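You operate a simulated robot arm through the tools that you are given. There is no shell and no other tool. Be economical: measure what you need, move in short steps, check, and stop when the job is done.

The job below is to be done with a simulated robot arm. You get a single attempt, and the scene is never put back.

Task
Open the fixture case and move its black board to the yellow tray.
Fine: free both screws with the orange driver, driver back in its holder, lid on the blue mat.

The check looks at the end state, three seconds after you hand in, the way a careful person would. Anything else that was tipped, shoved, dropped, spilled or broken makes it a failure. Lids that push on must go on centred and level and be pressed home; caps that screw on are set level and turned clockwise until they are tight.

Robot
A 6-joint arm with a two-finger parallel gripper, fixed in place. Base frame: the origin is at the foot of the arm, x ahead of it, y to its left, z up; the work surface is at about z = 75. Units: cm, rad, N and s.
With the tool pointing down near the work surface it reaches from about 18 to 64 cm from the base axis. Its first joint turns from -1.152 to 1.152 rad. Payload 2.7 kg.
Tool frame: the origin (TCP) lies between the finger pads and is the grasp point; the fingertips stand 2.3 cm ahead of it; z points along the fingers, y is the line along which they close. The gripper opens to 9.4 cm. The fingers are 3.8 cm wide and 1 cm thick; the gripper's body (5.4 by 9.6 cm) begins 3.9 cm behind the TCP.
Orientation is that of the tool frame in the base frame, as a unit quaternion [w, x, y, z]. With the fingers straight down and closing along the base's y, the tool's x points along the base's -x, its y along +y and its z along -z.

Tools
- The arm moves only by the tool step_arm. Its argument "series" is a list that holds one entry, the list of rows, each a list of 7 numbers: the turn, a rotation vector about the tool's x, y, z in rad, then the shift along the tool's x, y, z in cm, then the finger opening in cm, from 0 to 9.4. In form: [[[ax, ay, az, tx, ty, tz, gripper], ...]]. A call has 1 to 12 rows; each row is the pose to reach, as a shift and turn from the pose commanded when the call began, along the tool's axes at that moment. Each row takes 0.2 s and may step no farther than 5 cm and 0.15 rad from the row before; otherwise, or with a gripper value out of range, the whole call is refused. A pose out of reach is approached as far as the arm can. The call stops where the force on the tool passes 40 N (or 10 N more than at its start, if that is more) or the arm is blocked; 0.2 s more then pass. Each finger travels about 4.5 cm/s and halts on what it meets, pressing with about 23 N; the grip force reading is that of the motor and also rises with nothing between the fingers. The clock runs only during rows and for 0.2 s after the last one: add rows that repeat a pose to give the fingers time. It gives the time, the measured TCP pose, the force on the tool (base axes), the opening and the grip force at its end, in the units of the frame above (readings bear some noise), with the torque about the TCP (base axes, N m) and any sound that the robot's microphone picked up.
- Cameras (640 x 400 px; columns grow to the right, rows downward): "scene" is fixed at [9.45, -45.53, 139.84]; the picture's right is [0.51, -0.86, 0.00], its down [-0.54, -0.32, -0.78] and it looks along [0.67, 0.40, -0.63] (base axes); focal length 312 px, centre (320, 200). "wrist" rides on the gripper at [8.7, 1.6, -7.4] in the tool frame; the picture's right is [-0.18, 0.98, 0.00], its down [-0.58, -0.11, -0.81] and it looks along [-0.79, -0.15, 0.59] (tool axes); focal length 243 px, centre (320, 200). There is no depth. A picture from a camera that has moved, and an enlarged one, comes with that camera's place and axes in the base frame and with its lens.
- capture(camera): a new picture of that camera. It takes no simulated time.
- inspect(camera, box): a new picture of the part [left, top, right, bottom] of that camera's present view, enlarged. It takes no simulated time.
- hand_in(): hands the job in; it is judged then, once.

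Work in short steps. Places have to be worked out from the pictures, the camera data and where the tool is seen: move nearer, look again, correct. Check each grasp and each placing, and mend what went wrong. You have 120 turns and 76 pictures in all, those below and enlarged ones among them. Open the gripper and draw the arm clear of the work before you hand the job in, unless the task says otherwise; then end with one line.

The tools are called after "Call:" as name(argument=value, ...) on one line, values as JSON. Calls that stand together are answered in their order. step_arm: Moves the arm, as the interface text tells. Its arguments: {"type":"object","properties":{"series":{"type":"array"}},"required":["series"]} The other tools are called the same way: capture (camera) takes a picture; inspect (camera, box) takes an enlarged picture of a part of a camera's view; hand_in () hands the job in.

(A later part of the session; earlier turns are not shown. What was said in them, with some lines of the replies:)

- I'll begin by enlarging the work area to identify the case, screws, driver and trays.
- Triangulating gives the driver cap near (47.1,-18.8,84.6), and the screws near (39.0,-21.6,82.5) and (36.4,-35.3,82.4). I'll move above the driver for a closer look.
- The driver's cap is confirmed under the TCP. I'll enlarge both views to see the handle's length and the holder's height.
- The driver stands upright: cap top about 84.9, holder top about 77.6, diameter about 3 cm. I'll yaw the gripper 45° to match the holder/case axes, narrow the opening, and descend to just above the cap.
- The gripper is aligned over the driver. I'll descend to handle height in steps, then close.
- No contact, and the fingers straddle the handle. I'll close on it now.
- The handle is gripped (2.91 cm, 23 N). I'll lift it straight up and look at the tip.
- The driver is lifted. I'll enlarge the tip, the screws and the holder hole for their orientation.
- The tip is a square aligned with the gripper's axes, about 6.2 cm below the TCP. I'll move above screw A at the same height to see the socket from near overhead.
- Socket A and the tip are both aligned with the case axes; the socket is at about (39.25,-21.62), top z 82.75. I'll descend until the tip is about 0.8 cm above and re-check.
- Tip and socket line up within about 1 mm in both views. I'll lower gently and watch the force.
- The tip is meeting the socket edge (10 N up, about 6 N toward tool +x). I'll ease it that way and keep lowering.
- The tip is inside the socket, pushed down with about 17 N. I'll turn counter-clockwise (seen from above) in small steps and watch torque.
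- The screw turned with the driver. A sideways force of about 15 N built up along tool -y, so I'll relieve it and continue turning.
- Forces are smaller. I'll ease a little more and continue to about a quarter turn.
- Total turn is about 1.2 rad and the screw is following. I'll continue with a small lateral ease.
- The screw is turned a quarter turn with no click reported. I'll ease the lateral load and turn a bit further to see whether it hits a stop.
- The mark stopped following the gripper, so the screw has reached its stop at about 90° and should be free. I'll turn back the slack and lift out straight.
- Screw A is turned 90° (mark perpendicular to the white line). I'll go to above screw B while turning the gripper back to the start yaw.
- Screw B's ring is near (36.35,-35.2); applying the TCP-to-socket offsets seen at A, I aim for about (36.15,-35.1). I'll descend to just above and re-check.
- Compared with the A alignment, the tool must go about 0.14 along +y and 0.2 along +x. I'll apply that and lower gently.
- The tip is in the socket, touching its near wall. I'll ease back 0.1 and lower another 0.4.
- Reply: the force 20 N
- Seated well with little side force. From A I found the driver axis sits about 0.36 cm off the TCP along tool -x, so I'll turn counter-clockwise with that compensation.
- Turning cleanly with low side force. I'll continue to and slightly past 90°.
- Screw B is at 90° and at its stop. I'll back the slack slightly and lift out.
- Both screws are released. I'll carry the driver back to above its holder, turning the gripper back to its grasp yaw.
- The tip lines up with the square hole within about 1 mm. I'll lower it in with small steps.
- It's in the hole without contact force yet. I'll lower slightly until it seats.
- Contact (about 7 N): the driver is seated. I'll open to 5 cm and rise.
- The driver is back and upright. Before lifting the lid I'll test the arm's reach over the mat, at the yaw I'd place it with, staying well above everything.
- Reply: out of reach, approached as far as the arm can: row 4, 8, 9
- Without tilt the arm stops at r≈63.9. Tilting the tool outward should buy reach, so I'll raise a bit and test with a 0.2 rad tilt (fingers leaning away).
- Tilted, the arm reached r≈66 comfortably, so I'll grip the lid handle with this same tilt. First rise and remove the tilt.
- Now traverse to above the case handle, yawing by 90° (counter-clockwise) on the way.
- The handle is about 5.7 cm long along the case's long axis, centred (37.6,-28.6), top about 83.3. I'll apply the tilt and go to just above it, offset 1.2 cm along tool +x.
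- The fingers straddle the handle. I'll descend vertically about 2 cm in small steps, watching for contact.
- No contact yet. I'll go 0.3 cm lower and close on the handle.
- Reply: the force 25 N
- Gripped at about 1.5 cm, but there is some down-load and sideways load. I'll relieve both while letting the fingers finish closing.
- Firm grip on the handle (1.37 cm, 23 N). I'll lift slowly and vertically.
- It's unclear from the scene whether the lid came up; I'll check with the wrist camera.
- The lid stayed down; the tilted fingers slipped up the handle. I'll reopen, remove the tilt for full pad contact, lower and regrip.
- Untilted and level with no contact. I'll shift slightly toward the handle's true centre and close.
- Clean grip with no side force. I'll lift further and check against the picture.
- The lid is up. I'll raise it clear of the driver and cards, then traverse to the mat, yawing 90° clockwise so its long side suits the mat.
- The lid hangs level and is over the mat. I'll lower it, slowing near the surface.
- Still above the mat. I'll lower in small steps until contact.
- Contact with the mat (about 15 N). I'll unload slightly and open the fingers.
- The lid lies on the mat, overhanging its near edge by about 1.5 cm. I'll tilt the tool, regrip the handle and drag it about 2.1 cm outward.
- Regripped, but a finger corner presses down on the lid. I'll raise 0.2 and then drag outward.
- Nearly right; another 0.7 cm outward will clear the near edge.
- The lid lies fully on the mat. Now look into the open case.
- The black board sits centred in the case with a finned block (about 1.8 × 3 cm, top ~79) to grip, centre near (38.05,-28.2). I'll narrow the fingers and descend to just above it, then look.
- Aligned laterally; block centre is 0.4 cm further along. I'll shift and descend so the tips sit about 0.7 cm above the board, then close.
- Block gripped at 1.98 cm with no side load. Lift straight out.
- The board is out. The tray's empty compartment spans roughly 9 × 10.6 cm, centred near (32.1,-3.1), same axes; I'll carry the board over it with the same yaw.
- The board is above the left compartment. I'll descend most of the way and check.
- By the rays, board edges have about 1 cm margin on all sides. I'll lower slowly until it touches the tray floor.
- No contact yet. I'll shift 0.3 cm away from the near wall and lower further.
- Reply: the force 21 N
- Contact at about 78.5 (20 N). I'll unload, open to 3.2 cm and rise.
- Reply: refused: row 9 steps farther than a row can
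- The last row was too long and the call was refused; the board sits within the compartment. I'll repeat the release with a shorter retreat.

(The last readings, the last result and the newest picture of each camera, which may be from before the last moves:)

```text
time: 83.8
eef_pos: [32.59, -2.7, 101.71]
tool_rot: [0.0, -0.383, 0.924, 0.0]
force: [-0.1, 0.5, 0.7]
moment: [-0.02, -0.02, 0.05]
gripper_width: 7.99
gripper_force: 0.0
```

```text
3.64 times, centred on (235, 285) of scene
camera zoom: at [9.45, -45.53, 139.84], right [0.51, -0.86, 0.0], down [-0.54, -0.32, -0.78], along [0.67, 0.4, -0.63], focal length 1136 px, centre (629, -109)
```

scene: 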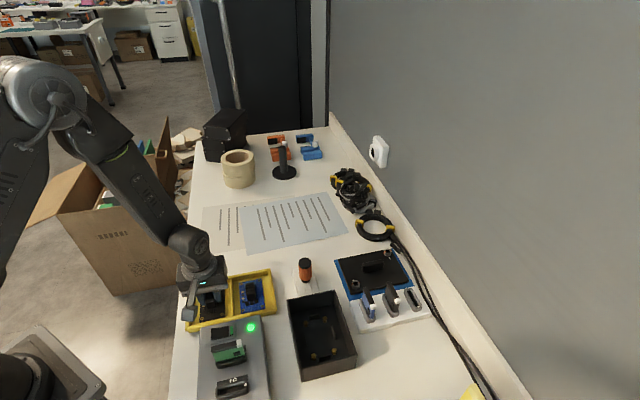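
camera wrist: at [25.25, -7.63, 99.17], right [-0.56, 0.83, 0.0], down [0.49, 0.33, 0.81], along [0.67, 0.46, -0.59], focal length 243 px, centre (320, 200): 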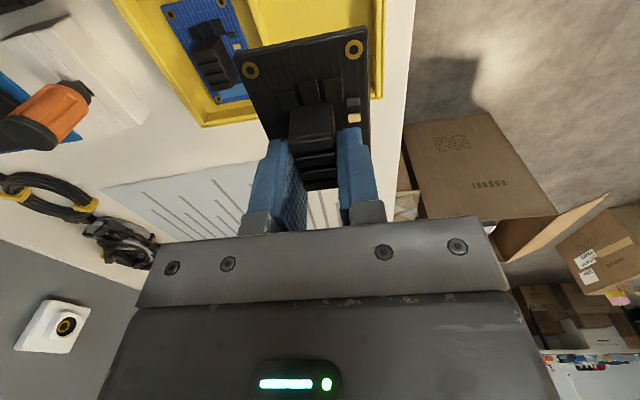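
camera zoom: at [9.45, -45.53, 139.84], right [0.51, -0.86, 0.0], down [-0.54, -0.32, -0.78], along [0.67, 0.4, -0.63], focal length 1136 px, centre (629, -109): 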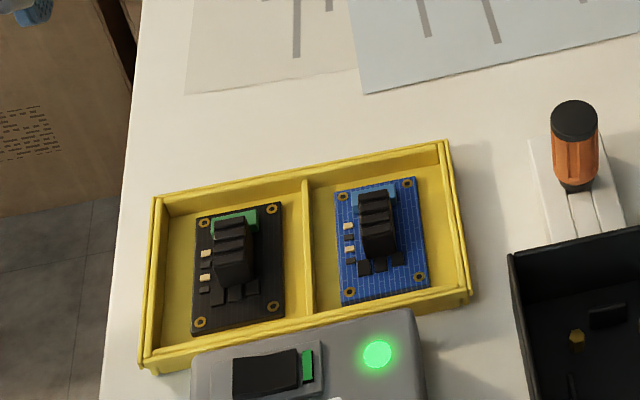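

The board lies flat in the tray. One last check of the case, driver and lid.

Call:
inspect(camera="scene", box=[270, 240, 440, 390])

```text
2.67 times, centred on (355, 315) of scene
camera zoom: at [9.45, -45.53, 139.84], right [0.51, -0.86, 0.0], down [-0.54, -0.32, -0.78], along [0.67, 0.4, -0.63], focal length 833 px, centre (227, -107)
```

zoom: 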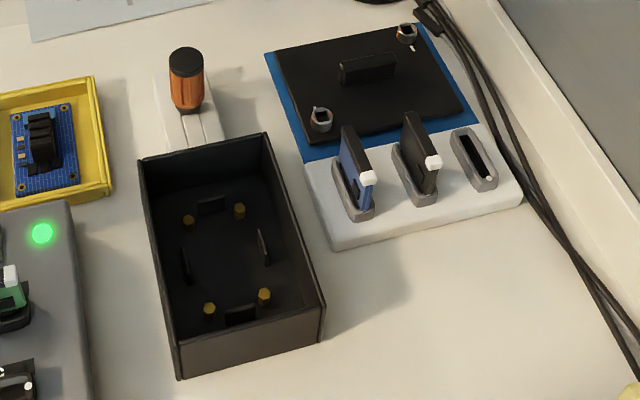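

The case hasn't shifted, the driver is upright in its holder, the lid is on the mat and the board is in the tray. I'm handing in.

Call:
hand_in()

```text
The job is handed in.
```

I freed both screws with the orange driver, put the driver back in its holder, laid the lid on the blue mat and set the black board in the empty side of the yellow tray; the job is handed in.
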